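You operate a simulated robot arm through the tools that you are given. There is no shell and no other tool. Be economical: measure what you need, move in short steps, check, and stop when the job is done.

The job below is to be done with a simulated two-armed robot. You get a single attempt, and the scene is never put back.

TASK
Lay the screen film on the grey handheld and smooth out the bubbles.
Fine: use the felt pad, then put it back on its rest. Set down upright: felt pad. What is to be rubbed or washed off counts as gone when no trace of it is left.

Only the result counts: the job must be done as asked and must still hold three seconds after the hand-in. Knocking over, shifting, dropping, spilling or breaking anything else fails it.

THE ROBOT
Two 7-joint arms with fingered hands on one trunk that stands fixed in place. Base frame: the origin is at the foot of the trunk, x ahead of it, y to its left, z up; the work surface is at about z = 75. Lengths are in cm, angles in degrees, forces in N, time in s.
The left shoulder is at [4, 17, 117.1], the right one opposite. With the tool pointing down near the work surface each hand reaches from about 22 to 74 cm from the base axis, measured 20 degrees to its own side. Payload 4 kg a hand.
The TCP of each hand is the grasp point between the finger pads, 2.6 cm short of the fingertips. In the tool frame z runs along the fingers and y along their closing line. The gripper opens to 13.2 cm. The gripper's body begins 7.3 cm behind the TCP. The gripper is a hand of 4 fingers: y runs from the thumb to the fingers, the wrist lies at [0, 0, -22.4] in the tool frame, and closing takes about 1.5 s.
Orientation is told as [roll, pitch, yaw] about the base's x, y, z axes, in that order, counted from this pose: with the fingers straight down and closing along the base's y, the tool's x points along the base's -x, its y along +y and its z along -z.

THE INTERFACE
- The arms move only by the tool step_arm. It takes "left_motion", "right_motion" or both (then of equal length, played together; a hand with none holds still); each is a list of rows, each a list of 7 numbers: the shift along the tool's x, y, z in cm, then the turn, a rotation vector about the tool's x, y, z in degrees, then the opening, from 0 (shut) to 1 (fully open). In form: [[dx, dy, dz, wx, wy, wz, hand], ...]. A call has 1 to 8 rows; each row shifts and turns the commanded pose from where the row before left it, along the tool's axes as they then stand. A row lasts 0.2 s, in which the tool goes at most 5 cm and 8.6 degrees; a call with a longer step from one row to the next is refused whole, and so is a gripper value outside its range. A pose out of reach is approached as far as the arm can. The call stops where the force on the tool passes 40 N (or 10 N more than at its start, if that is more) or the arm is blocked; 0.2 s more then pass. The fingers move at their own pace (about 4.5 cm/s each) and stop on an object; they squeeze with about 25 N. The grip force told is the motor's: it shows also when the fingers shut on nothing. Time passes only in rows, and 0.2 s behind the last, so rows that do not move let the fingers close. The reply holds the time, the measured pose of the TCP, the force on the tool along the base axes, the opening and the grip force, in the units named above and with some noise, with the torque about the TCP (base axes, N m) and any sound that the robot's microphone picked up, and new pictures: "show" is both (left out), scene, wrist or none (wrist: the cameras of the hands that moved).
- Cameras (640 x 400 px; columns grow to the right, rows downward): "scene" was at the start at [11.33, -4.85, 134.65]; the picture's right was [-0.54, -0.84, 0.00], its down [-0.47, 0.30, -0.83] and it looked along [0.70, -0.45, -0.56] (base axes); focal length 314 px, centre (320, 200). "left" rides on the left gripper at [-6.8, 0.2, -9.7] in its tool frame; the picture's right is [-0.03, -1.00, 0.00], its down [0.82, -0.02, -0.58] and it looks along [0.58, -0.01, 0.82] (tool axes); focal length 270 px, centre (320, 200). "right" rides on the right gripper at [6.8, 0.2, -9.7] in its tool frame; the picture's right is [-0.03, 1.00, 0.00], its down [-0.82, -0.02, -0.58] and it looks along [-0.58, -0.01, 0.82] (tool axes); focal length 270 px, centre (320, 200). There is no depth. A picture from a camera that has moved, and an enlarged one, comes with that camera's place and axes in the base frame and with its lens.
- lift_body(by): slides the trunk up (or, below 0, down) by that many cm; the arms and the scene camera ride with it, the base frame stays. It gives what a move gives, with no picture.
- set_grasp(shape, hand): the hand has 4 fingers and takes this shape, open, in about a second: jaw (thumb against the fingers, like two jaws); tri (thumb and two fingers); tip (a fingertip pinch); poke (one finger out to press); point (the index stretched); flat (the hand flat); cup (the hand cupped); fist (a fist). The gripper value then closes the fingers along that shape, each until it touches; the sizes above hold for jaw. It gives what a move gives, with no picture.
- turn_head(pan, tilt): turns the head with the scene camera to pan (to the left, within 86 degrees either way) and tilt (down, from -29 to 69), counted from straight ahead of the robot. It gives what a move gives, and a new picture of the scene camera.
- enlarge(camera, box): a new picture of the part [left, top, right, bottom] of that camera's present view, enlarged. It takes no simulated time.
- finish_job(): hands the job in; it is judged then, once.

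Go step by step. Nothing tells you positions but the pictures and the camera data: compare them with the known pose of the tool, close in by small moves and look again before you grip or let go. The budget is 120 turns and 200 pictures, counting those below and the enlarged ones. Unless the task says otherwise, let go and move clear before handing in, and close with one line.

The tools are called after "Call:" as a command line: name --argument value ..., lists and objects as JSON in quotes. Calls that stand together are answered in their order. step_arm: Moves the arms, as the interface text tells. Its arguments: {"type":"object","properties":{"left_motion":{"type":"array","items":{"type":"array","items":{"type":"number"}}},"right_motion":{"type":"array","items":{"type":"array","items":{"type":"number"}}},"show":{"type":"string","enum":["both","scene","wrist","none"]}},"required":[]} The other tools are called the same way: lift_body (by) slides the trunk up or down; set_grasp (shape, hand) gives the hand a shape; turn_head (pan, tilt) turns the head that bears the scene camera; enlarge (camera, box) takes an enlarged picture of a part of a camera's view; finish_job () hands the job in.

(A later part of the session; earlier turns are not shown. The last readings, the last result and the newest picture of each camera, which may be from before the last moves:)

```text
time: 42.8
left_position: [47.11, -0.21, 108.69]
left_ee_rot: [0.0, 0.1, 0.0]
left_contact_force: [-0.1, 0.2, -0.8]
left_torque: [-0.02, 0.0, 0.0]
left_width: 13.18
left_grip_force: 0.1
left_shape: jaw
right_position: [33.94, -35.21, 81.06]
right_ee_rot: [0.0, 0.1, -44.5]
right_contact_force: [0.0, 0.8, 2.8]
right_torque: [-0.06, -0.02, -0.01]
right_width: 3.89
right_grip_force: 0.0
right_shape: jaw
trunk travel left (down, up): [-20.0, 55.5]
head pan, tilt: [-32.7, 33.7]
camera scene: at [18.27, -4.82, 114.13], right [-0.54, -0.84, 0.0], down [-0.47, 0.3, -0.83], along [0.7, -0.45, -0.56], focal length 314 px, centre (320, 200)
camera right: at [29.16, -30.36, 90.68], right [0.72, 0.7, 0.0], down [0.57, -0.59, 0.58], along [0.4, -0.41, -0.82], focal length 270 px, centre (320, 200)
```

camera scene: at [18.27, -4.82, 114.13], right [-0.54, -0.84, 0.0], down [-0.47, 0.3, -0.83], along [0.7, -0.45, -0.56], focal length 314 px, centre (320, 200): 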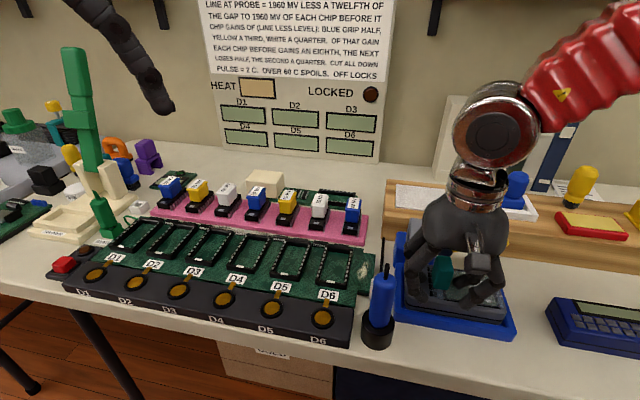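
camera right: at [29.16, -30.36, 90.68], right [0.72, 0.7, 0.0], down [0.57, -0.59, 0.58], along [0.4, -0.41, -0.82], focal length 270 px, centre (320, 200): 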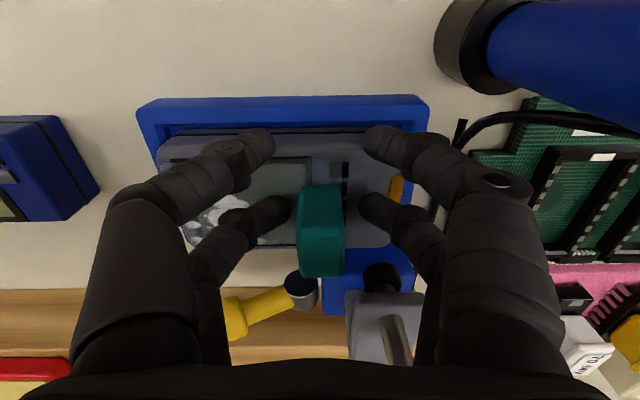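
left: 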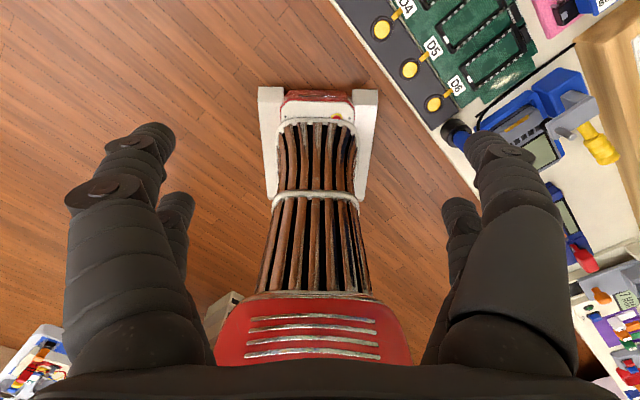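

Call:
step_arm --right_motion '[[0, 0, -1, 0, 0, 0, 0.3], [0, 0, -2, 0, 0, 0, 0.3], [0, 0, -3, 0, 0, 0, 0.3], [0, 0, -4, 0, 0, 0, 0.3], [-4, -2, -4, 0, 0, 0, 0.4], [-4, -2, 0, 0, 0, 0, 0.4], [0, 0, 0, 0, 0, 0, 0.4]]'

Call:
enlarge --camera "scene" --box '[390, 210, 530, 350]'

Call:
enlarge --camera "right" --box '[200, 0, 420, 160]'

```text
refused: row 5 steps farther than a row can; nothing moved
```

```text
2.86 times, centred on (460, 280) of scene
camera zoom: at [18.27, -4.82, 114.13], right [-0.54, -0.84, 0.0], down [-0.47, 0.3, -0.83], along [0.7, -0.45, -0.56], focal length 897 px, centre (-80, -29)
```

zoom: 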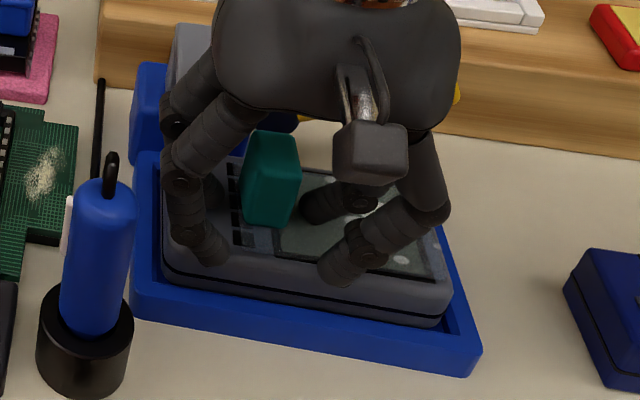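

```text
2.50 times, centred on (310, 80) of right
camera zoom: at [29.16, -30.36, 90.68], right [0.72, 0.7, 0.0], down [0.57, -0.59, 0.58], along [0.4, -0.41, -0.82], focal length 676 px, centre (345, 500)
```

zoom: 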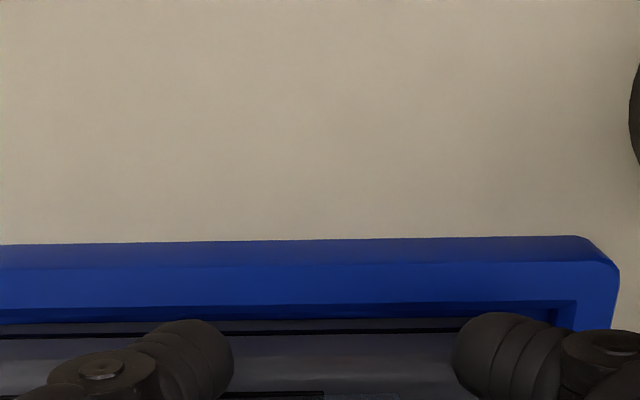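

Call:
step_arm --right_motion '[[0, 0, -1, 0, 0, 0, 0.3], [0, 0, -2, 0, 0, 0, 0.3], [0, 0, -3, 0, 0, 0, 0.3], [0, 0, -4, 0, 0, 0, 0.3], [0, 0, -4, 0, 0, 0, 0.3], [-4, -1.5, 0, 0, 0, 0, 0.4], [-4, -1.5, 0, 0, 0, 0, 0.4], [0, 0, 0, 0, 0, 0, 0.4]]'

Call:
enlarge --camera "scene" --box '[390, 210, 530, 350]'

Call:
enlarge --camera "right" --box '[200, 0, 420, 160]'

```text
time: 44.6
left_position: [47.12, -0.2, 108.54]
left_ee_rot: [0.1, 0.1, 0.0]
left_contact_force: [0.0, 0.1, -0.6]
left_torque: [-0.03, 0.01, 0.02]
left_width: 13.18
left_grip_force: 0.0
left_shape: jaw
right_position: [37.54, -43.07, 94.97]
right_ee_rot: [0.0, 0.0, -44.5]
right_contact_force: [-0.1, 0.1, 0.0]
right_torque: [0.02, -0.01, 0.0]
right_width: 5.23
right_grip_force: 0.0
right_shape: jaw
trunk travel left (down, up): [-20.0, 55.5]
head pan, tilt: [-32.7, 33.7]
camera scene: at [18.26, -4.84, 114.13], right [-0.54, -0.84, 0.0], down [-0.47, 0.3, -0.83], along [0.7, -0.45, -0.56], focal length 314 px, centre (320, 200)
camera right: at [32.71, -38.19, 104.67], right [0.72, 0.7, 0.0], down [0.57, -0.59, 0.58], along [0.4, -0.41, -0.82], focal length 270 px, centre (320, 200)
```

scene: 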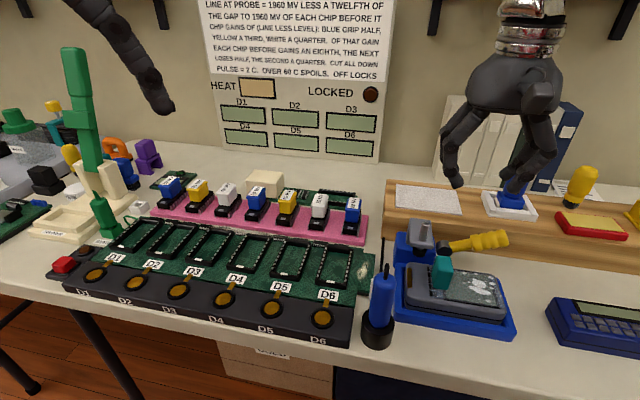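
right: 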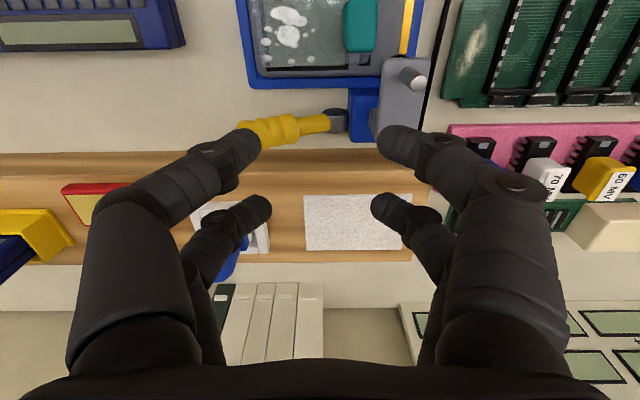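

```text
2.86 times, centred on (460, 280) of scene
camera zoom: at [18.26, -4.84, 114.13], right [-0.54, -0.84, 0.0], down [-0.47, 0.3, -0.83], along [0.7, -0.45, -0.56], focal length 897 px, centre (-80, -29)
```

zoom: 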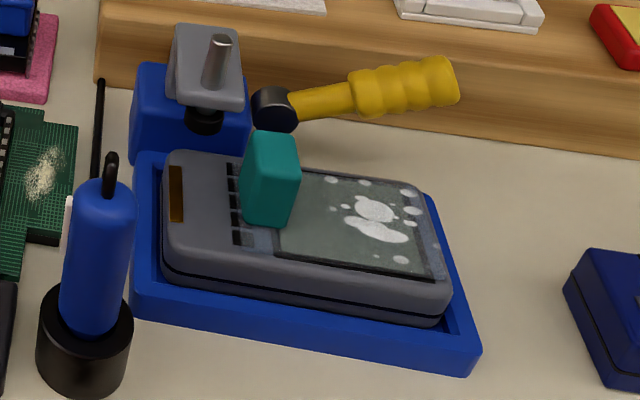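

```text
2.50 times, centred on (310, 80) of right
camera zoom: at [32.71, -38.19, 104.67], right [0.72, 0.7, 0.0], down [0.57, -0.59, 0.58], along [0.4, -0.41, -0.82], focal length 676 px, centre (345, 500)
```

zoom: 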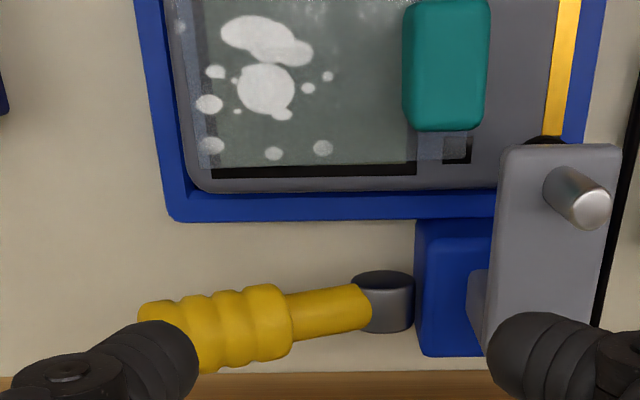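

The film is laid flat over the screen, with the bubbles visible. Next is the pad; I'll move over it for a look.

Call:
step_arm --right_motion '[[-2.6, -2.5, -1.5, 0, 0, 0.5, 0.6], [-2.6, -2.5, -1.5, 0, 0, 0, 0.6], [-2.6, -2.5, 0, 0, 0, 0, 0.6], [-2.6, -2.5, 0, 0, 0, 0, 0.6], [0, 0, 0, 0, 0, 0, 0.6]]'

Call:
enlarge --camera "right" --box '[220, 40, 420, 200]'

Call:
enlarge --camera "scene" --box '[460, 130, 560, 230]'

```text
time: 45.8
left_position: [47.23, -0.24, 108.54]
left_ee_rot: [0.0, 0.1, -0.1]
left_contact_force: [-0.3, -0.3, -0.2]
left_torque: [-0.03, -0.02, -0.03]
left_width: 13.21
left_grip_force: 0.2
left_shape: jaw
right_position: [37.83, -57.42, 97.83]
right_ee_rot: [-0.2, 0.0, -45.0]
right_contact_force: [0.4, 0.3, -0.9]
right_torque: [0.02, -0.01, -0.02]
right_width: 7.88
right_grip_force: 0.1
right_shape: jaw
trunk travel left (down, up): [-20.0, 55.5]
head pan, tilt: [-32.7, 33.7]
camera scene: at [18.27, -4.85, 114.13], right [-0.54, -0.84, 0.0], down [-0.47, 0.3, -0.83], along [0.7, -0.45, -0.56], focal length 314 px, centre (320, 200)
camera right: at [33.17, -52.39, 107.5], right [0.72, 0.69, 0.0], down [0.56, -0.59, 0.58], along [0.4, -0.42, -0.82], focal length 270 px, centre (320, 200)
```

scene: 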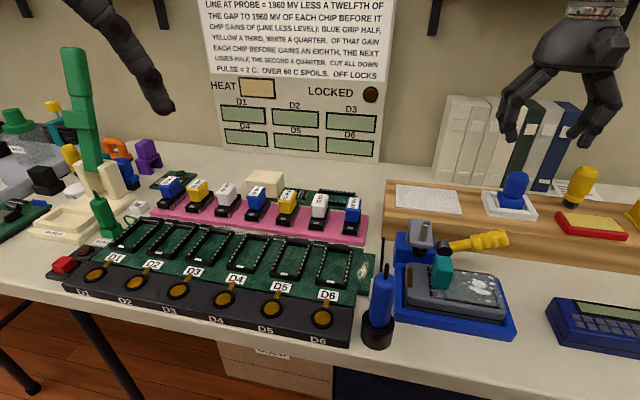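
right: 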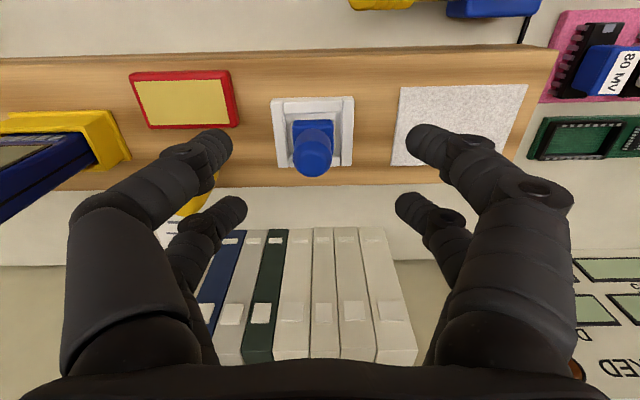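

```text
2.50 times, centred on (320, 120) of right
camera zoom: at [33.17, -52.39, 107.5], right [0.72, 0.69, 0.0], down [0.56, -0.59, 0.58], along [0.4, -0.42, -0.82], focal length 676 px, centre (320, 400)
```

zoom: 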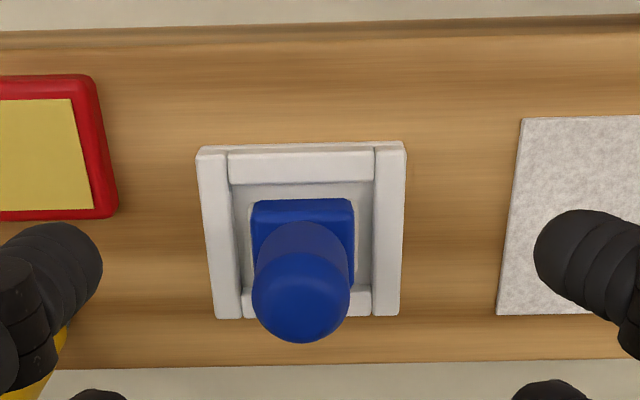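

```text
4.00 times, centred on (510, 180) of scene
camera zoom: at [18.27, -4.85, 114.13], right [-0.54, -0.84, 0.0], down [-0.47, 0.3, -0.83], along [0.7, -0.45, -0.56], focal length 1256 px, centre (-440, 280)
```

zoom: 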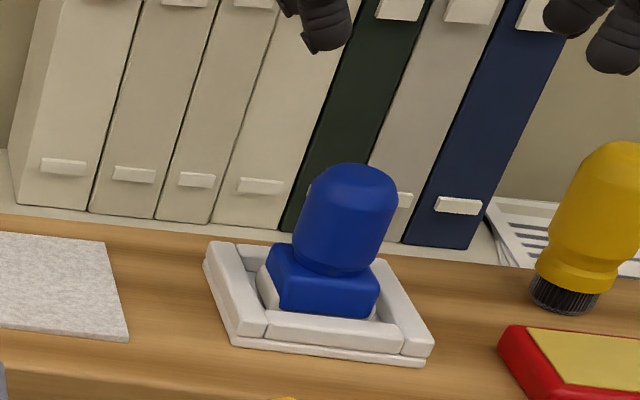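

The pad's handle is a 3.4 cm cylinder at about (40.1,-60.7) with its top at z≈87. I'll centre the finger pairs on it and descend partway.

Call:
step_arm --right_motion '[[-1.9, -0.3, 0, 0, 0, 0, 0.6], [-1.8, -0.35, 0, 0, 0, 0, 0.6], [0, 0, 3, 0, 0, 0, 0.6], [0, 0, 3, 0, 0, 0, 0.5], [0, 0, 2, 0, 0, 0, 0.5], [0, 0, 0, 0, 0, 0, 0.5]]'

Call:
enlarge --camera "right" --box '[220, 80, 420, 240]'

```text
time: 47.2
left_position: [47.22, -0.24, 108.58]
left_ee_rot: [0.0, 0.0, 0.0]
left_contact_force: [0.0, 0.5, 0.1]
left_torque: [0.03, 0.01, 0.03]
left_width: 13.21
left_grip_force: 0.0
left_shape: jaw
right_position: [39.99, -60.62, 90.12]
right_ee_rot: [0.0, 0.0, -45.0]
right_contact_force: [-0.5, 0.5, -0.4]
right_torque: [0.0, 0.02, -0.02]
right_width: 6.65
right_grip_force: 0.0
right_shape: jaw
trunk travel left (down, up): [-20.0, 55.5]
head pan, tilt: [-32.7, 33.7]
camera scene: at [18.27, -4.85, 114.13], right [-0.54, -0.84, 0.0], down [-0.47, 0.3, -0.83], along [0.7, -0.45, -0.56], focal length 314 px, centre (320, 200)
camera right: at [35.34, -55.68, 99.68], right [0.72, 0.69, 0.0], down [0.56, -0.59, 0.58], along [0.4, -0.42, -0.82], focal length 270 px, centre (320, 200)
```

scene: 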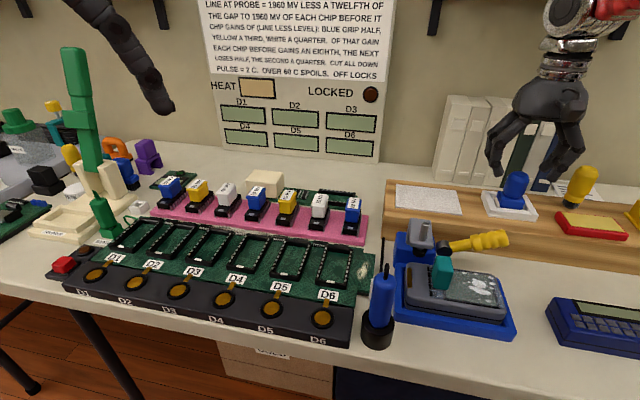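
right: 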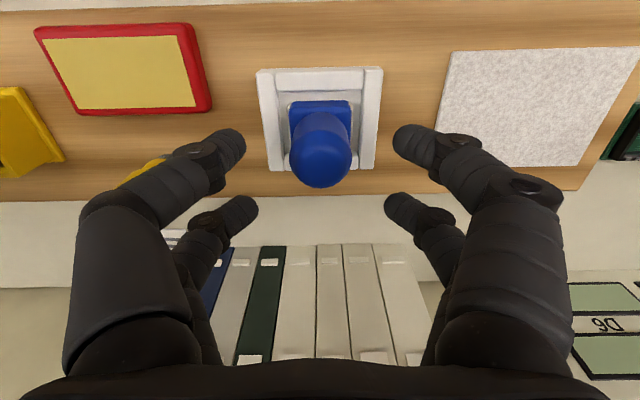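

```text
2.50 times, centred on (320, 160) of right
camera zoom: at [35.34, -55.68, 99.68], right [0.72, 0.69, 0.0], down [0.56, -0.59, 0.58], along [0.4, -0.42, -0.82], focal length 676 px, centre (320, 300)
```

zoom: 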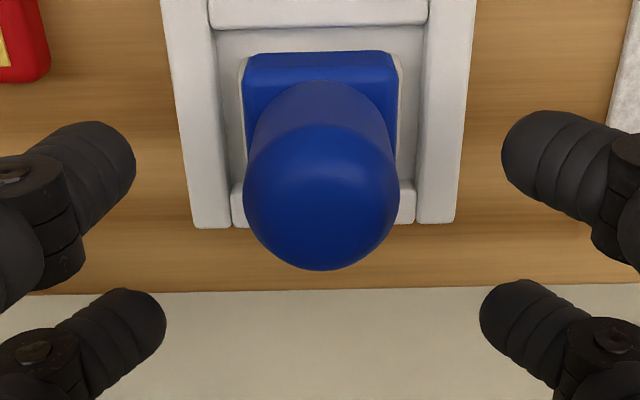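

Centred. I'll descend and close.

Call:
step_arm --right_motion '[[0.1, 0, 2, 0, 0, 0, 0.5], [0, 0, 1.5, 0, 0, 0, 0.5], [0, 0, 0.9, 0, 0, 0, 0.5], [0, 0, 0, 0, 0, 0, 0.4]]' --show "none"

Call:
enlarge --camera "right" --box '[200, 80, 440, 260]'

Call:
enlarge --camera "scene" --box '[450, 110, 570, 230]'

```text
time: 48.2
left_position: [47.19, -0.29, 108.61]
left_ee_rot: [0.0, 0.1, -0.1]
left_contact_force: [-0.4, 1.0, 0.4]
left_torque: [-0.01, 0.01, 0.0]
left_width: 13.2
left_grip_force: 0.1
left_shape: jaw
right_position: [39.92, -60.54, 85.51]
right_ee_rot: [-0.1, 0.1, -45.1]
right_contact_force: [-0.3, -0.1, 0.8]
right_torque: [0.01, -0.05, -0.01]
right_width: 5.32
right_grip_force: 0.0
right_shape: jaw
trunk travel left (down, up): [-20.0, 55.5]
head pan, tilt: [-32.7, 33.7]
```

```text
2.22 times, centred on (320, 170) of right
camera zoom: at [35.23, -55.6, 95.24], right [0.72, 0.69, 0.0], down [0.56, -0.59, 0.58], along [0.4, -0.42, -0.82], focal length 601 px, centre (320, 267)
```

zoom: 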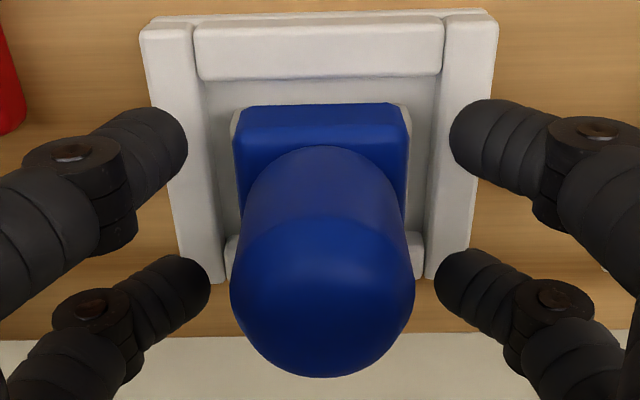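

```text
3.33 times, centred on (510, 170) of scene
camera zoom: at [18.28, -4.85, 114.13], right [-0.54, -0.84, 0.0], down [-0.47, 0.3, -0.83], along [0.7, -0.45, -0.56], focal length 1047 px, centre (-313, 300)
```

zoom: 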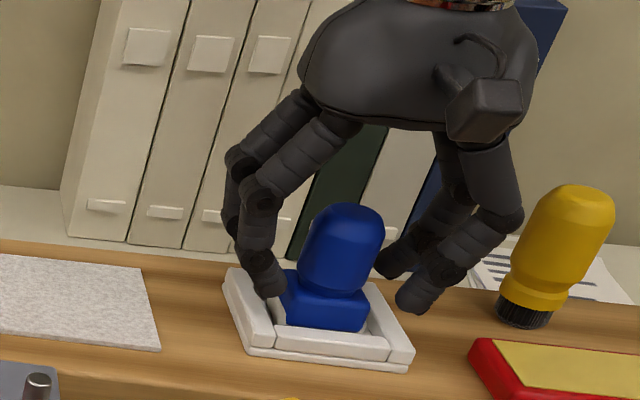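

Call:
step_arm --right_motion '[[0, 0, 0, 0, 0, 0, 0.2], [0, 0, 0, 0, 0, 0, 0], [0, 0, 0, 0, 0, 0, 0], [0, 0, 0, 0, 0, 0, 0], [0, 0, 0, 0, 0, 0, 0]]' --show "none"

Call:
enlarge --camera "right" --box '[200, 80, 440, 260]'

Call:
enlarge --camera "scene" --box '[450, 110, 570, 230]'

```text
time: 49.4
left_position: [47.2, -0.26, 108.53]
left_ee_rot: [0.0, 0.2, 0.0]
left_contact_force: [0.4, -0.4, 0.7]
left_torque: [0.0, 0.02, -0.01]
left_width: 13.19
left_grip_force: 0.0
left_shape: jaw
right_position: [39.88, -60.62, 85.53]
right_ee_rot: [0.1, -0.1, -45.0]
right_contact_force: [1.0, 0.2, -1.0]
right_torque: [-0.01, 0.02, 0.0]
right_width: 2.22
right_grip_force: 25.2
right_shape: jaw
trunk travel left (down, up): [-20.0, 55.5]
head pan, tilt: [-32.7, 33.7]
```

```text
2.22 times, centred on (320, 170) of right
camera zoom: at [35.24, -55.6, 95.27], right [0.72, 0.69, 0.0], down [0.56, -0.59, 0.58], along [0.4, -0.42, -0.82], focal length 601 px, centre (320, 267)
```

zoom: 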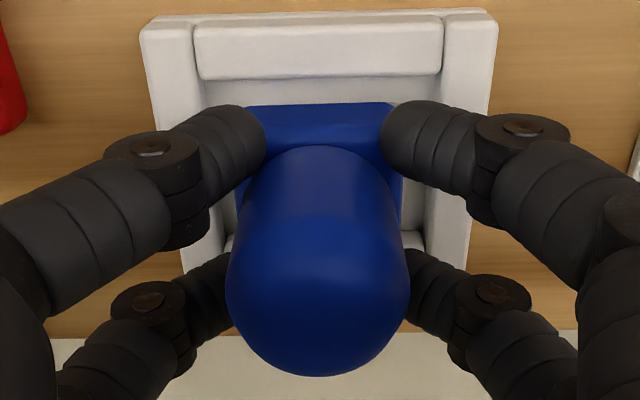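

```text
3.33 times, centred on (510, 170) of scene
camera zoom: at [18.28, -4.85, 114.13], right [-0.54, -0.84, 0.0], down [-0.47, 0.3, -0.83], along [0.7, -0.45, -0.56], focal length 1047 px, centre (-313, 300)
```

zoom: 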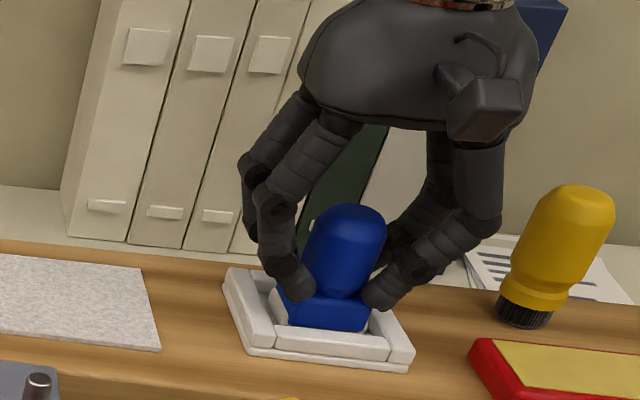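

It is gripped by all four fingers. Rest pose: TCP (39.9,-60.6,85.5), yaw -45. Lifting.

Call:
step_arm --right_motion '[[0, 0, -1, 0, 0, 0, 0], [0, 0, -3, 0, 0, 0, 0], [0, 0, -4, 0, 0, 0, 0], [0, 0, -4, 0, 0, 0, 0], [0, 0, 0, 0, 0, 0, 0]]' --show "wrist"

Call:
enlarge --camera "scene" --box '[450, 50, 590, 230]'

```text
time: 50.6
left_position: [47.18, -0.2, 108.57]
left_ee_rot: [-0.1, 0.0, 0.0]
left_contact_force: [0.0, 0.2, 0.2]
left_torque: [0.01, -0.01, -0.03]
left_width: 13.19
left_grip_force: 0.2
left_shape: jaw
right_position: [39.82, -60.5, 97.39]
right_ee_rot: [0.0, 0.1, -45.0]
right_contact_force: [-0.7, 0.2, -1.2]
right_torque: [0.0, 0.03, -0.02]
right_width: 2.18
right_grip_force: 24.6
right_shape: jaw
trunk travel left (down, up): [-20.0, 55.5]
head pan, tilt: [-32.7, 33.7]
camera right: at [35.1, -55.6, 107.02], right [0.72, 0.69, 0.0], down [0.56, -0.59, 0.58], along [0.4, -0.42, -0.82], focal length 270 px, centre (320, 200)
```

right: 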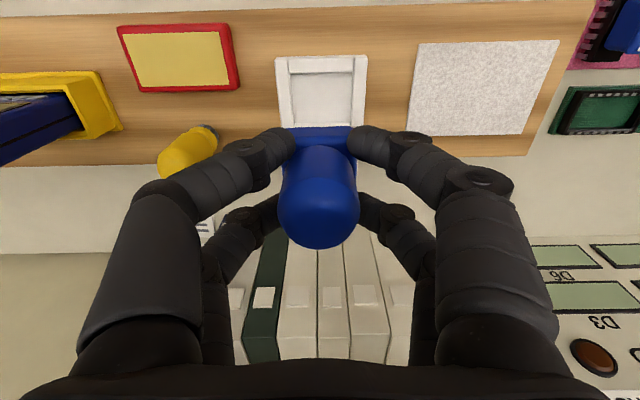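

```text
2.22 times, centred on (520, 140) of scene
camera zoom: at [18.31, -4.85, 114.12], right [-0.54, -0.84, 0.0], down [-0.47, 0.3, -0.83], along [0.7, -0.45, -0.56], focal length 698 px, centre (-124, 333)
```

zoom: 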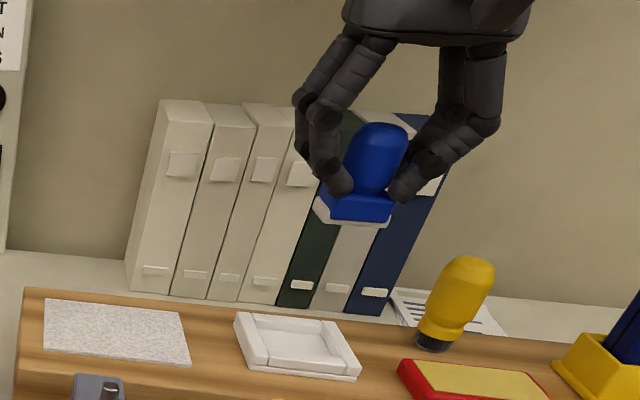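

The pad is held upright. I'll carry it above the bubbles, staying left of the tab.

Call:
step_arm --right_motion '[[3.94, 1.68, 0, 0, 0, 0, 0], [3.94, 1.68, 0, 0, 0, 0, 0], [3.94, 1.68, 0, 0, 0, 0, 0], [3.94, 1.68, 0, 0, 0, 0, 0], [3.94, 1.68, 0, 0, 0, 0, 0], [0, 0, 4, 0, 0, 0, 0], [0, 0, 4, 0, 0, 0, 0], [0, 0, 0, 0, 0, 0, 0]]'

Call:
enlarge --camera "scene" --box '[400, 200, 540, 340]'

Call:
enlarge --camera "right" --box '[180, 60, 460, 260]'

```text
time: 52.4
left_position: [47.2, -0.25, 108.65]
left_ee_rot: [0.1, 0.0, 0.0]
left_contact_force: [-0.2, 0.3, 0.3]
left_torque: [-0.01, 0.04, 0.02]
left_width: 13.2
left_grip_force: 0.0
left_shape: jaw
right_position: [31.84, -40.39, 89.55]
right_ee_rot: [0.1, 0.0, -44.9]
right_contact_force: [0.0, 0.1, -0.6]
right_torque: [0.02, -0.02, 0.03]
right_width: 2.2
right_grip_force: 25.5
right_shape: jaw
trunk travel left (down, up): [-20.0, 55.5]
head pan, tilt: [-32.7, 33.7]
camera scene: at [18.26, -4.84, 114.13], right [-0.54, -0.84, 0.0], down [-0.47, 0.3, -0.83], along [0.7, -0.45, -0.56], focal length 314 px, centre (320, 200)
camera right: at [27.19, -35.47, 99.15], right [0.72, 0.69, 0.0], down [0.56, -0.59, 0.58], along [0.4, -0.42, -0.82], focal length 270 px, centre (320, 200)
```

scene: 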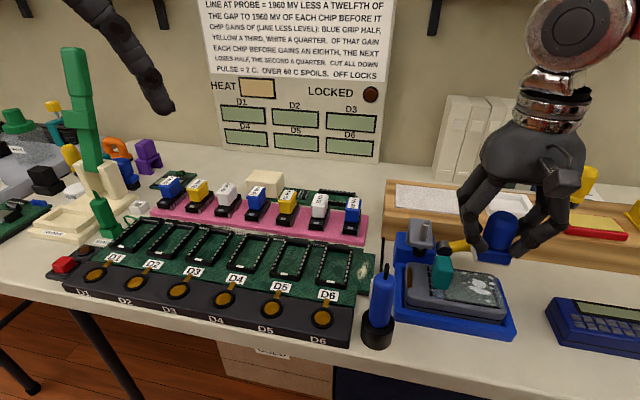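
right: 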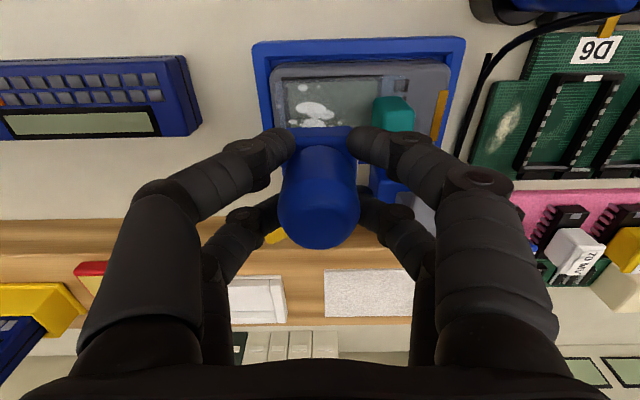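

```text
2.86 times, centred on (470, 270) of scene
camera zoom: at [18.26, -4.84, 114.13], right [-0.54, -0.84, 0.0], down [-0.47, 0.3, -0.83], along [0.7, -0.45, -0.56], focal length 897 px, centre (-109, 0)
```

zoom: 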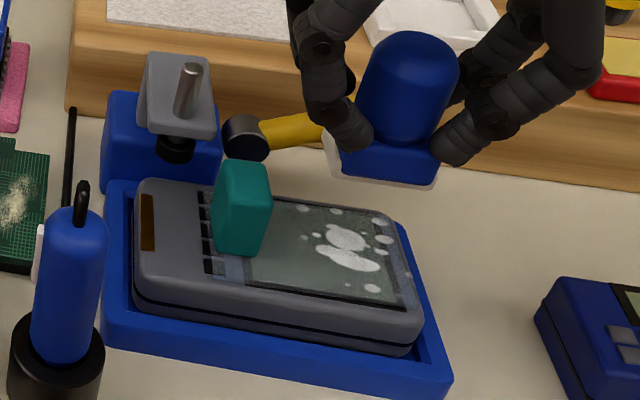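

```text
2.00 times, centred on (320, 160) of right
camera zoom: at [27.19, -35.47, 99.15], right [0.72, 0.69, 0.0], down [0.56, -0.59, 0.58], along [0.4, -0.42, -0.82], focal length 541 px, centre (320, 280)
```

zoom: 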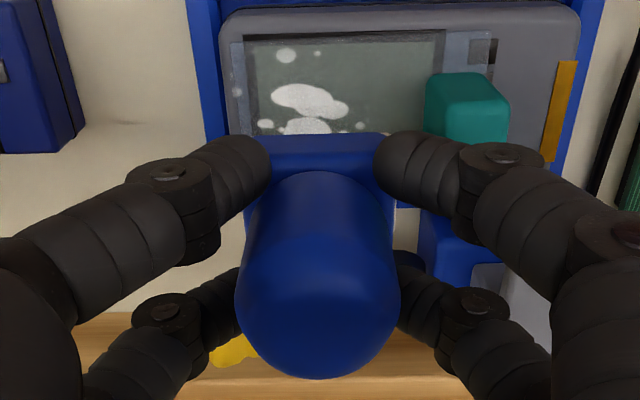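

Call:
step_arm --right_motion '[[0, -0.5, 3, 0, 0, 0, 0], [0, 0, 2, 0, 0, 0, 0], [0, 0, 0.6, 0, 0, 0, 0], [0, 0, 0, 0, 0, 0, 0]]' --show "none"

Call:
enlarge --camera "scene" --box '[400, 200, 540, 340]'

Call:
enlarge --camera "right" --box '[180, 60, 460, 260]'

```text
time: 53.4
left_position: [47.18, -0.28, 108.62]
left_ee_rot: [0.1, 0.0, 0.0]
left_contact_force: [0.5, -0.6, -0.7]
left_torque: [0.01, 0.0, 0.03]
left_width: 13.19
left_grip_force: 0.0
left_shape: jaw
right_position: [31.58, -40.86, 84.04]
right_ee_rot: [0.0, 0.1, -45.0]
right_contact_force: [-0.5, 0.4, -0.8]
right_torque: [0.01, -0.01, 0.0]
right_width: 2.16
right_grip_force: 25.0
right_shape: jaw
trunk travel left (down, up): [-20.0, 55.5]
head pan, tilt: [-32.7, 33.7]
```

```text
2.86 times, centred on (470, 270) of scene
camera zoom: at [18.28, -4.85, 114.13], right [-0.54, -0.84, 0.0], down [-0.47, 0.3, -0.83], along [0.7, -0.45, -0.56], focal length 897 px, centre (-109, 0)
```

zoom: 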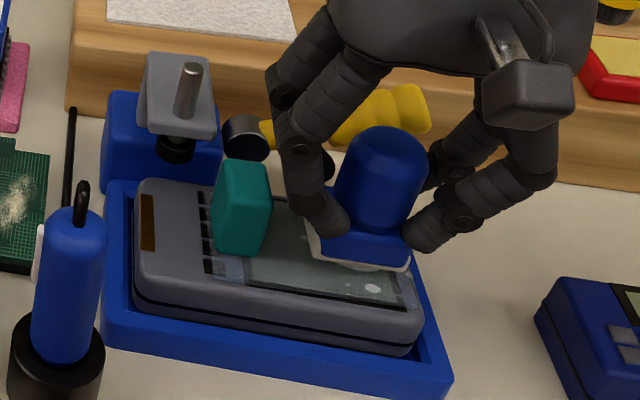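

```text
2.00 times, centred on (320, 160) of right
camera zoom: at [26.91, -35.93, 93.61], right [0.72, 0.69, 0.0], down [0.56, -0.59, 0.58], along [0.4, -0.42, -0.82], focal length 541 px, centre (320, 280)
```

zoom: 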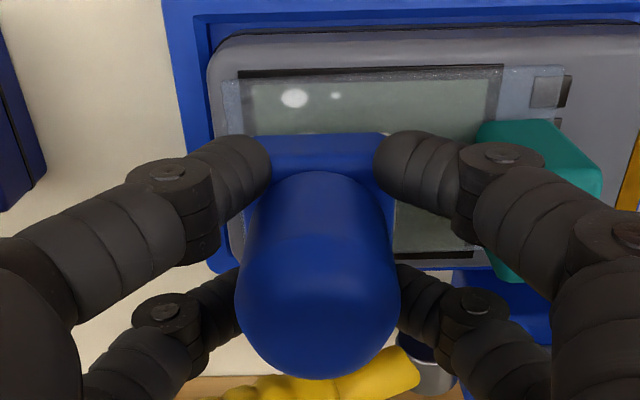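

Call:
step_arm --right_motion '[[0, 0, 0.4, 0, 0, 0, 0], [0, 0, 0.3, 0, 0, 0, 0], [0, 0, 0.2, 0, 0, 0, 0], [0, 0, 0, 0, 0, 0, 0]]' --show "none"

```text
time: 54.4
left_position: [47.02, -0.2, 108.66]
left_ee_rot: [-0.1, 0.0, 0.1]
left_contact_force: [-0.1, -1.0, 0.9]
left_torque: [-0.03, 0.03, -0.01]
left_width: 13.21
left_grip_force: 0.0
left_shape: jaw
right_position: [31.64, -40.89, 83.37]
right_ee_rot: [0.1, -0.3, -45.0]
right_contact_force: [0.1, -0.7, 31.4]
right_torque: [0.17, -0.05, -0.09]
right_width: 2.24
right_grip_force: 24.4
right_shape: jaw
trunk travel left (down, up): [-20.0, 55.5]
head pan, tilt: [-32.7, 33.7]
```

Firm contact at 31 N; I'll ease off a bit.

Call:
step_arm --right_motion '[[0, 0, -0.2, 0, 0, 0, 0], [0, 0, 0, 0, 0, 0, 0]]' --show "none"

```text
time: 55.0
left_position: [47.13, -0.21, 108.52]
left_ee_rot: [0.0, 0.1, -0.1]
left_contact_force: [0.4, -0.7, -0.7]
left_torque: [-0.02, 0.0, 0.01]
left_width: 13.18
left_grip_force: 0.0
left_shape: jaw
right_position: [31.66, -40.95, 83.25]
right_ee_rot: [0.0, 0.0, -45.0]
right_contact_force: [5.1, 1.3, 16.5]
right_torque: [0.23, -0.25, -0.11]
right_width: 2.19
right_grip_force: 24.2
right_shape: jaw
trunk travel left (down, up): [-20.0, 55.5]
head pan, tilt: [-32.7, 33.7]
```

Call:
step_arm --right_motion '[[0, 0, -0.1, 0, 0, 0, 0], [0, -0.5, 0, 0, 0, 0, 0], [0, -0.5, 0, 0, 0, 0, 0], [0, 0.5, 0, 0, 0, 0, 0], [0, 0.5, 0, 0, 0, 0, 0], [0, 0.5, 0, 0, 0, 0, 0], [0, 0, 0, 0, 0, 0, 0]]' --show "none"

Call:
enlarge --camera "scene" --box '[400, 200, 540, 340]'

Call:
enlarge --camera "right" --box '[180, 60, 460, 260]'

```text
time: 56.6
left_position: [47.15, -0.25, 108.76]
left_ee_rot: [-0.1, 0.1, 0.1]
left_contact_force: [0.2, 0.1, 0.2]
left_torque: [-0.01, -0.02, 0.0]
left_width: 13.19
left_grip_force: 0.0
left_shape: jaw
right_position: [31.83, -40.53, 83.42]
right_ee_rot: [0.0, 0.1, -45.0]
right_contact_force: [-0.4, -0.6, -0.7]
right_torque: [0.01, -0.03, 0.03]
right_width: 2.15
right_grip_force: 24.7
right_shape: jaw
trunk travel left (down, up): [-20.0, 55.5]
head pan, tilt: [-32.7, 33.7]
```

```text
2.86 times, centred on (470, 270) of scene
camera zoom: at [18.28, -4.85, 114.12], right [-0.54, -0.84, 0.0], down [-0.47, 0.3, -0.83], along [0.7, -0.45, -0.56], focal length 897 px, centre (-109, 0)
```

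zoom: 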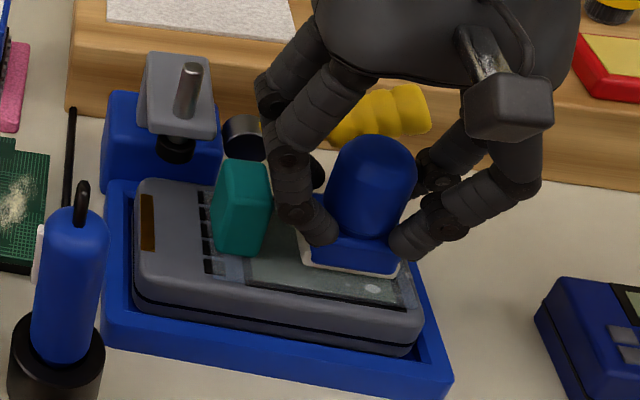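

```text
2.00 times, centred on (320, 160) of right
camera zoom: at [27.16, -35.61, 93.03], right [0.72, 0.69, 0.0], down [0.56, -0.59, 0.58], along [0.4, -0.42, -0.82], focal length 541 px, centre (320, 280)
```

zoom: 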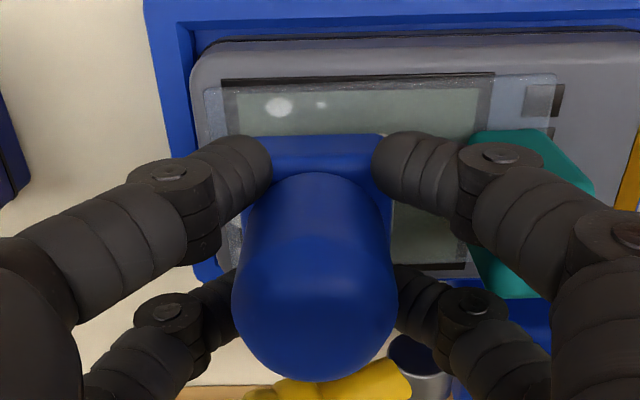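

Contact was lost, so I'll press lightly and sweep again.

Call:
step_arm --right_motion '[[0, 0, 0.08, 0, 0, 0, 0], [0, -0.5, 0, 0, 0, 0, 0], [0, -0.5, 0, 0, 0, 0, 0], [0, -0.4, 0, 0, 0, 0, 0], [0, 0, 0, 0, 0, 0, 0]]' --show "none"

Call:
enlarge --camera "scene" --box '[420, 230, 520, 330]'

```text
time: 57.8
left_position: [47.17, -0.3, 108.55]
left_ee_rot: [0.0, 0.1, 0.0]
left_contact_force: [-0.5, -0.5, 0.5]
left_torque: [0.01, 0.01, 0.02]
left_width: 13.19
left_grip_force: 0.0
left_shape: jaw
right_position: [30.97, -41.43, 83.38]
right_ee_rot: [-0.1, 0.0, -45.1]
right_contact_force: [1.4, 0.8, 2.3]
right_torque: [0.06, -0.07, -0.01]
right_width: 2.14
right_grip_force: 24.5
right_shape: jaw
trunk travel left (down, up): [-20.0, 55.5]
head pan, tilt: [-32.7, 33.7]
```

```text
4.00 times, centred on (470, 280) of scene
camera zoom: at [18.27, -4.83, 114.13], right [-0.54, -0.84, 0.0], down [-0.47, 0.3, -0.83], along [0.7, -0.45, -0.56], focal length 1256 px, centre (-280, -120)
```

zoom: 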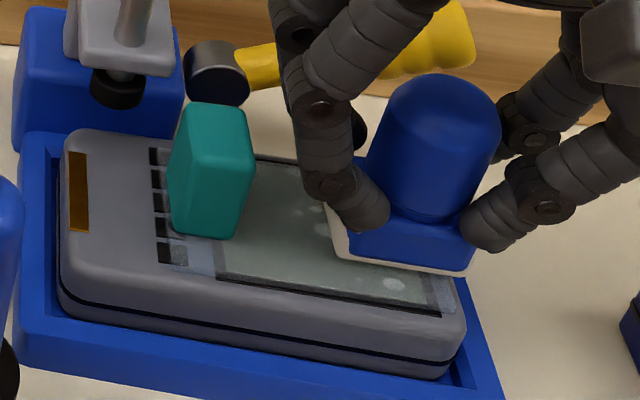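

Rubbing fades the bubbles. I'll go on with more sweeps in this lane.

Call:
step_arm --right_motion '[[0, 0.5, 0.05, 0, 0, 0, 0], [0, 0.5, 0, 0, 0, 0, 0], [0, 0.5, 0, 0, 0, 0, 0], [0, -0.5, 0, 0, 0, 0, 0], [0, -0.5, 0, 0, 0, 0, 0], [0, -0.5, 0, 0, 0, 0, 0], [0, 0.5, 0, 0, 0, 0, 0], [0, 0.5, 0, 0, 0, 0, 0]]' --show "none"

Call:
step_arm --right_motion '[[0.5, 0.4, 0, 0, 0, 0, 0], [0.5, 0, 0, 0, 0, 0, 0], [0.2, -0.5, 0, 0, 0, 0, 0], [0, -0.5, 0, 0, 0, 0, 0], [0, -0.5, 0, 0, 0, 0, 0], [0, 0.5, 0, 0, 0, 0, 0], [0, 0.5, 0, 0, 0, 0, 0], [0, 0.5, 0, 0, 0, 0, 0]]' --show "none"

Call:
enlarge --camera "scene" --box '[420, 230, 520, 330]'

```text
time: 59.6
left_position: [46.99, -0.31, 108.61]
left_ee_rot: [0.1, -0.1, -0.1]
left_contact_force: [0.4, -0.4, 0.6]
left_torque: [0.0, 0.0, 0.02]
left_width: 13.19
left_grip_force: 0.0
left_shape: jaw
right_position: [31.65, -40.86, 83.3]
right_ee_rot: [0.0, 0.1, -45.0]
right_contact_force: [-3.1, -2.1, 13.3]
right_torque: [-0.02, 0.14, -0.01]
right_width: 2.16
right_grip_force: 24.7
right_shape: jaw
trunk travel left (down, up): [-20.0, 55.5]
head pan, tilt: [-32.7, 33.7]
```

```text
time: 61.4
left_position: [47.05, -0.25, 108.58]
left_ee_rot: [0.0, 0.0, -0.1]
left_contact_force: [-0.5, 0.8, 0.4]
left_torque: [0.0, -0.01, -0.02]
left_width: 13.2
left_grip_force: 0.0
left_shape: jaw
right_position: [31.08, -39.77, 83.38]
right_ee_rot: [-0.1, 0.0, -44.9]
right_contact_force: [-2.6, -2.4, 12.1]
right_torque: [-0.12, 0.05, 0.0]
right_width: 2.18
right_grip_force: 25.3
right_shape: jaw
trunk travel left (down, up): [-20.0, 55.5]
head pan, tilt: [-32.7, 33.7]
```

```text
4.00 times, centred on (470, 280) of scene
camera zoom: at [18.2, -4.8, 114.15], right [-0.54, -0.84, 0.0], down [-0.47, 0.3, -0.83], along [0.7, -0.45, -0.55], focal length 1256 px, centre (-280, -120)
```

zoom: 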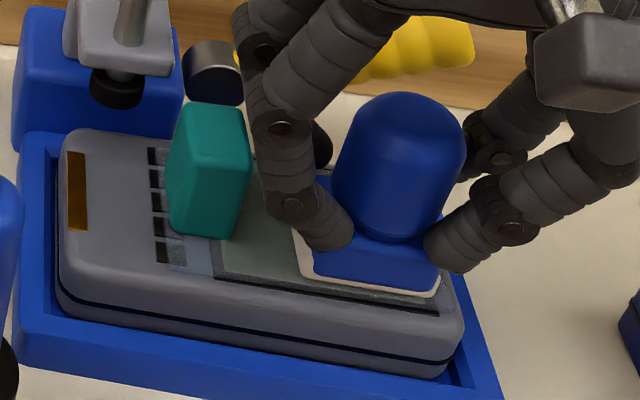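

Call:
step_arm --right_motion '[[0, -0.5, 0, 0, 0, 0, 0], [0, -0.5, 0, 0, 0, 0, 0], [0, -0.5, 0, 0, 0, 0, 0], [0, -0.3, 0, 0, 0, 0, 0], [0, 0.5, 0, 0, 0, 0, 0], [0, 0.5, 0, 0, 0, 0, 0], [-0.5, 0, 0, 0, 0, 0, 0], [-0.5, 0, 0, 0, 0, 0, 0]]' --show "none"

Call:
step_arm --right_motion '[[-0.5, 0, 0, 0, 0, 0, 0], [-0.5, 0, 0, 0, 0, 0, 0], [-0.3, 0.5, 0, 0, 0, 0, 0], [0, -0.5, 0, 0, 0, 0, 0], [0, -0.5, 0, 0, 0, 0, 0], [0, -0.5, 0, 0, 0, 0, 0], [0, 0.5, 0, 0, 0, 0, 0], [0, 0.5, 0, 0, 0, 0, 0]]' --show "none"

Call:
enlarge --camera "scene" --box '[420, 230, 520, 330]'

Call:
enlarge --camera "right" --box '[180, 60, 460, 260]'

```text
time: 63.2
left_position: [47.05, -0.2, 108.74]
left_ee_rot: [-0.1, -0.1, 0.0]
left_contact_force: [-0.3, -0.2, 0.3]
left_torque: [0.02, 0.0, 0.02]
left_width: 13.19
left_grip_force: 0.1
left_shape: jaw
right_position: [31.25, -40.92, 83.32]
right_ee_rot: [0.0, -0.1, -45.0]
right_contact_force: [-3.2, 2.7, 21.2]
right_torque: [0.27, 0.06, 0.04]
right_width: 2.17
right_grip_force: 25.3
right_shape: jaw
trunk travel left (down, up): [-20.0, 55.5]
head pan, tilt: [-32.7, 33.7]
```

```text
time: 65.0
left_position: [47.01, -0.27, 108.64]
left_ee_rot: [0.0, 0.1, -0.1]
left_contact_force: [-0.1, 0.4, 0.9]
left_torque: [0.0, -0.02, -0.02]
left_width: 13.19
left_grip_force: 0.1
left_shape: jaw
right_position: [32.09, -41.93, 83.38]
right_ee_rot: [-0.1, 0.0, -45.0]
right_contact_force: [-2.9, -2.4, 13.0]
right_torque: [-0.05, 0.08, 0.02]
right_width: 2.16
right_grip_force: 25.5
right_shape: jaw
trunk travel left (down, up): [-20.0, 55.5]
head pan, tilt: [-32.7, 33.7]
```

```text
4.00 times, centred on (470, 280) of scene
camera zoom: at [18.18, -4.8, 114.14], right [-0.54, -0.84, 0.0], down [-0.47, 0.3, -0.83], along [0.7, -0.45, -0.55], focal length 1256 px, centre (-280, -120)
```

zoom: 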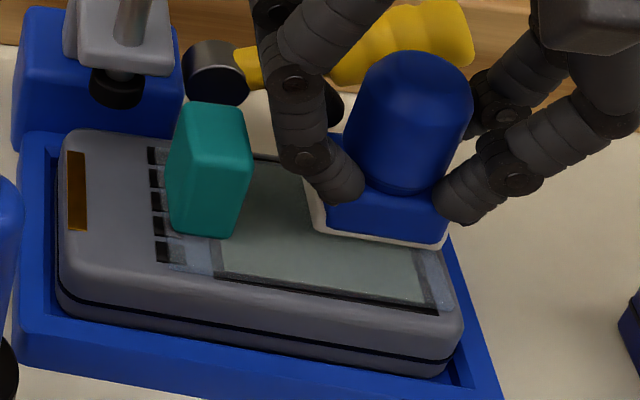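

```text
2.00 times, centred on (320, 160) of right
camera zoom: at [27.38, -36.93, 92.99], right [0.72, 0.69, 0.0], down [0.56, -0.59, 0.58], along [0.4, -0.42, -0.82], focal length 541 px, centre (320, 280)
```

zoom: 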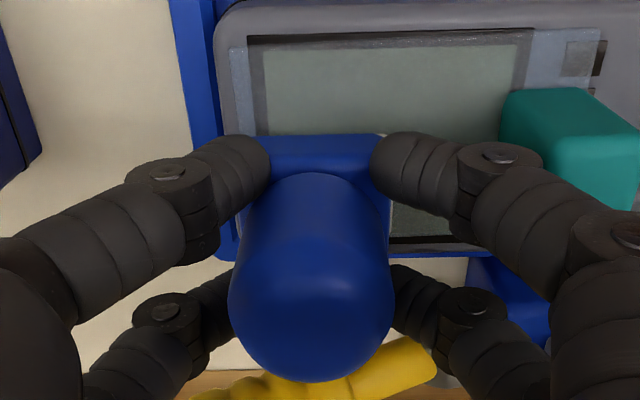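

The near half is clean. More sweeps along the far lane.

Call:
step_arm --right_motion '[[-0.3, 0.4, 0, 0, 0, 0, 0], [0, 0.4, 0, 0, 0, 0, 0], [0, -0.5, 0, 0, 0, 0, 0], [0, -0.5, 0, 0, 0, 0, 0], [0, -0.5, 0, 0, 0, 0, 0], [0, -0.4, 0, 0, 0, 0, 0], [0, 0.5, 0, 0, 0, 0, 0], [0, 0.5, 0, 0, 0, 0, 0]]' --show "none"

Call:
step_arm --right_motion '[[0, 0.4, 0, 0, 0, 0, 0], [0, 0.4, 0, 0, 0, 0, 0], [0.4, 0, 0, 0, 0, 0, 0], [0, -0.5, 0, 0, 0, 0, 0], [0, -0.5, 0, 0, 0, 0, 0], [0, -0.5, 0, 0, 0, 0, 0], [0, 0.5, 0, 0, 0, 0, 0], [0, 0, 0, 0, 0, 0, 0]]' --show "none"

Call:
step_arm --right_motion '[[0, 0, -1, 0, 0, 0, 0], [0, 0, -3, 0, 0, 0, 0], [0, 0, -4, 0, 0, 0, 0], [-4, 0, -2, 0, 0, 0, 0], [-4, 0, 0, 0, 0, 0, 0], [0, 0, 0, 0, 0, 0, 0]]' --show "none"

Call:
enlarge --camera "scene" --box '[420, 230, 520, 330]'

Call:
enlarge --camera "right" --box '[240, 0, 440, 150]'

```text
time: 66.8
left_position: [47.04, -0.18, 108.66]
left_ee_rot: [0.0, 0.0, -0.1]
left_contact_force: [-1.3, 0.1, 0.2]
left_torque: [-0.01, 0.01, -0.01]
left_width: 13.21
left_grip_force: 0.1
left_shape: jaw
right_position: [32.25, -42.06, 83.25]
right_ee_rot: [0.0, 0.0, -44.9]
right_contact_force: [-2.9, -2.9, 13.0]
right_torque: [-0.04, 0.08, 0.01]
right_width: 2.15
right_grip_force: 24.5
right_shape: jaw
trunk travel left (down, up): [-20.0, 55.5]
head pan, tilt: [-32.7, 33.7]
```

```text
time: 68.6
left_position: [46.92, -0.15, 108.67]
left_ee_rot: [0.1, 0.0, -0.1]
left_contact_force: [0.7, 0.7, 0.9]
left_torque: [0.02, 0.02, -0.02]
left_width: 13.19
left_grip_force: 0.1
left_shape: jaw
right_position: [31.75, -42.02, 83.29]
right_ee_rot: [-0.1, -0.1, -45.1]
right_contact_force: [-4.5, -4.2, 23.8]
right_torque: [-0.09, 0.17, -0.02]
right_width: 2.18
right_grip_force: 25.3
right_shape: jaw
trunk travel left (down, up): [-20.0, 55.5]
head pan, tilt: [-32.7, 33.7]
```

```text
time: 70.0
left_position: [47.15, -0.35, 108.67]
left_ee_rot: [0.1, 0.0, 0.0]
left_contact_force: [-0.7, 0.8, -0.1]
left_torque: [0.0, 0.01, 0.02]
left_width: 13.17
left_grip_force: 0.2
left_shape: jaw
right_position: [37.62, -47.57, 93.32]
right_ee_rot: [0.0, 0.0, -45.0]
right_contact_force: [0.5, 0.5, -0.7]
right_torque: [0.03, -0.02, 0.01]
right_width: 2.09
right_grip_force: 24.1
right_shape: jaw
trunk travel left (down, up): [-20.0, 55.5]
head pan, tilt: [-32.7, 33.7]
```

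```text
4.00 times, centred on (470, 280) of scene
camera zoom: at [18.25, -4.85, 114.13], right [-0.54, -0.84, 0.0], down [-0.47, 0.3, -0.83], along [0.7, -0.45, -0.56], focal length 1256 px, centre (-280, -120)
```

zoom: 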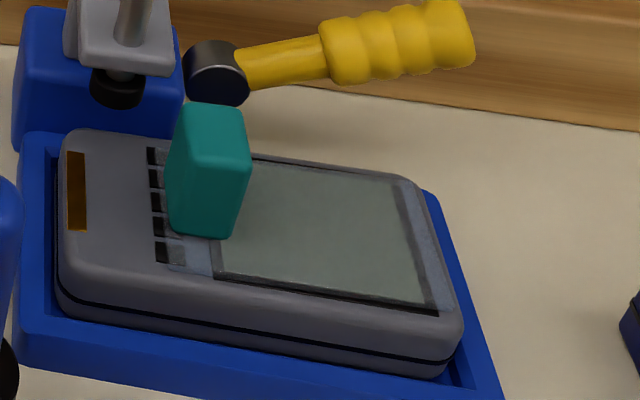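

```text
2.67 times, centred on (340, 75) of right
camera zoom: at [32.82, -42.68, 103.07], right [0.72, 0.69, 0.0], down [0.56, -0.59, 0.58], along [0.4, -0.42, -0.82], focal length 721 px, centre (267, 533)
```

zoom: 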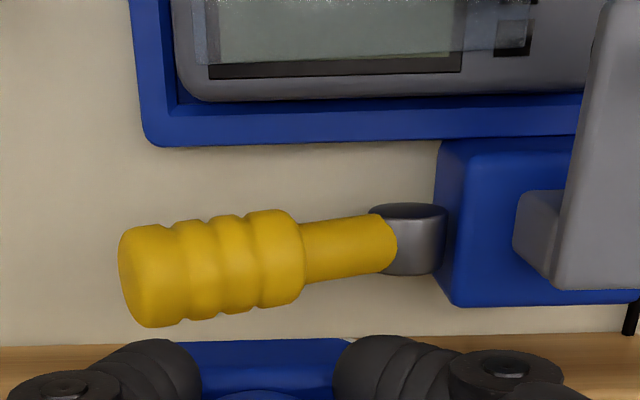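

Call:
enlarge --camera "scene" --box '[460, 262, 510, 312]'

Call:
enlarge --camera "right" --box '[290, 0, 440, 40]'

```text
8.00 times, centred on (485, 287) of scene
camera zoom: at [18.25, -4.85, 114.13], right [-0.54, -0.84, 0.0], down [-0.47, 0.3, -0.83], along [0.7, -0.45, -0.56], focal length 2513 px, centre (-1000, -496)
```

zoom: 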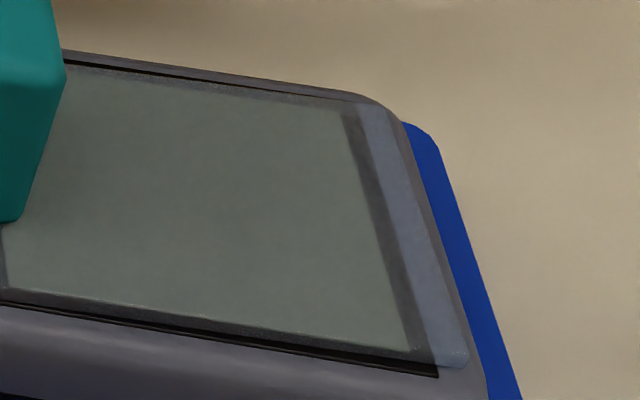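

```text
4.27 times, centred on (365, 20) of right
camera zoom: at [32.82, -42.68, 103.07], right [0.72, 0.69, 0.0], down [0.56, -0.59, 0.58], along [0.4, -0.42, -0.82], focal length 1153 px, centre (128, 968)
```

zoom: 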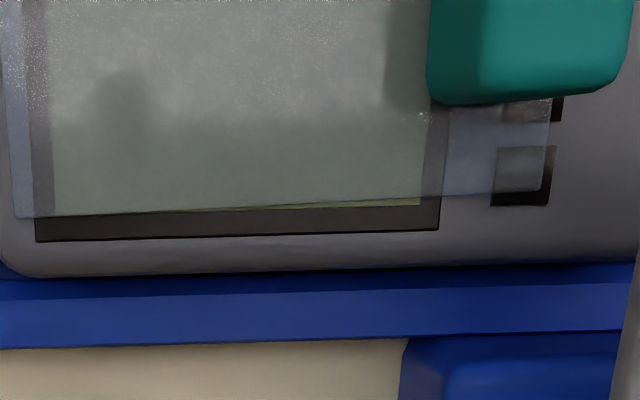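

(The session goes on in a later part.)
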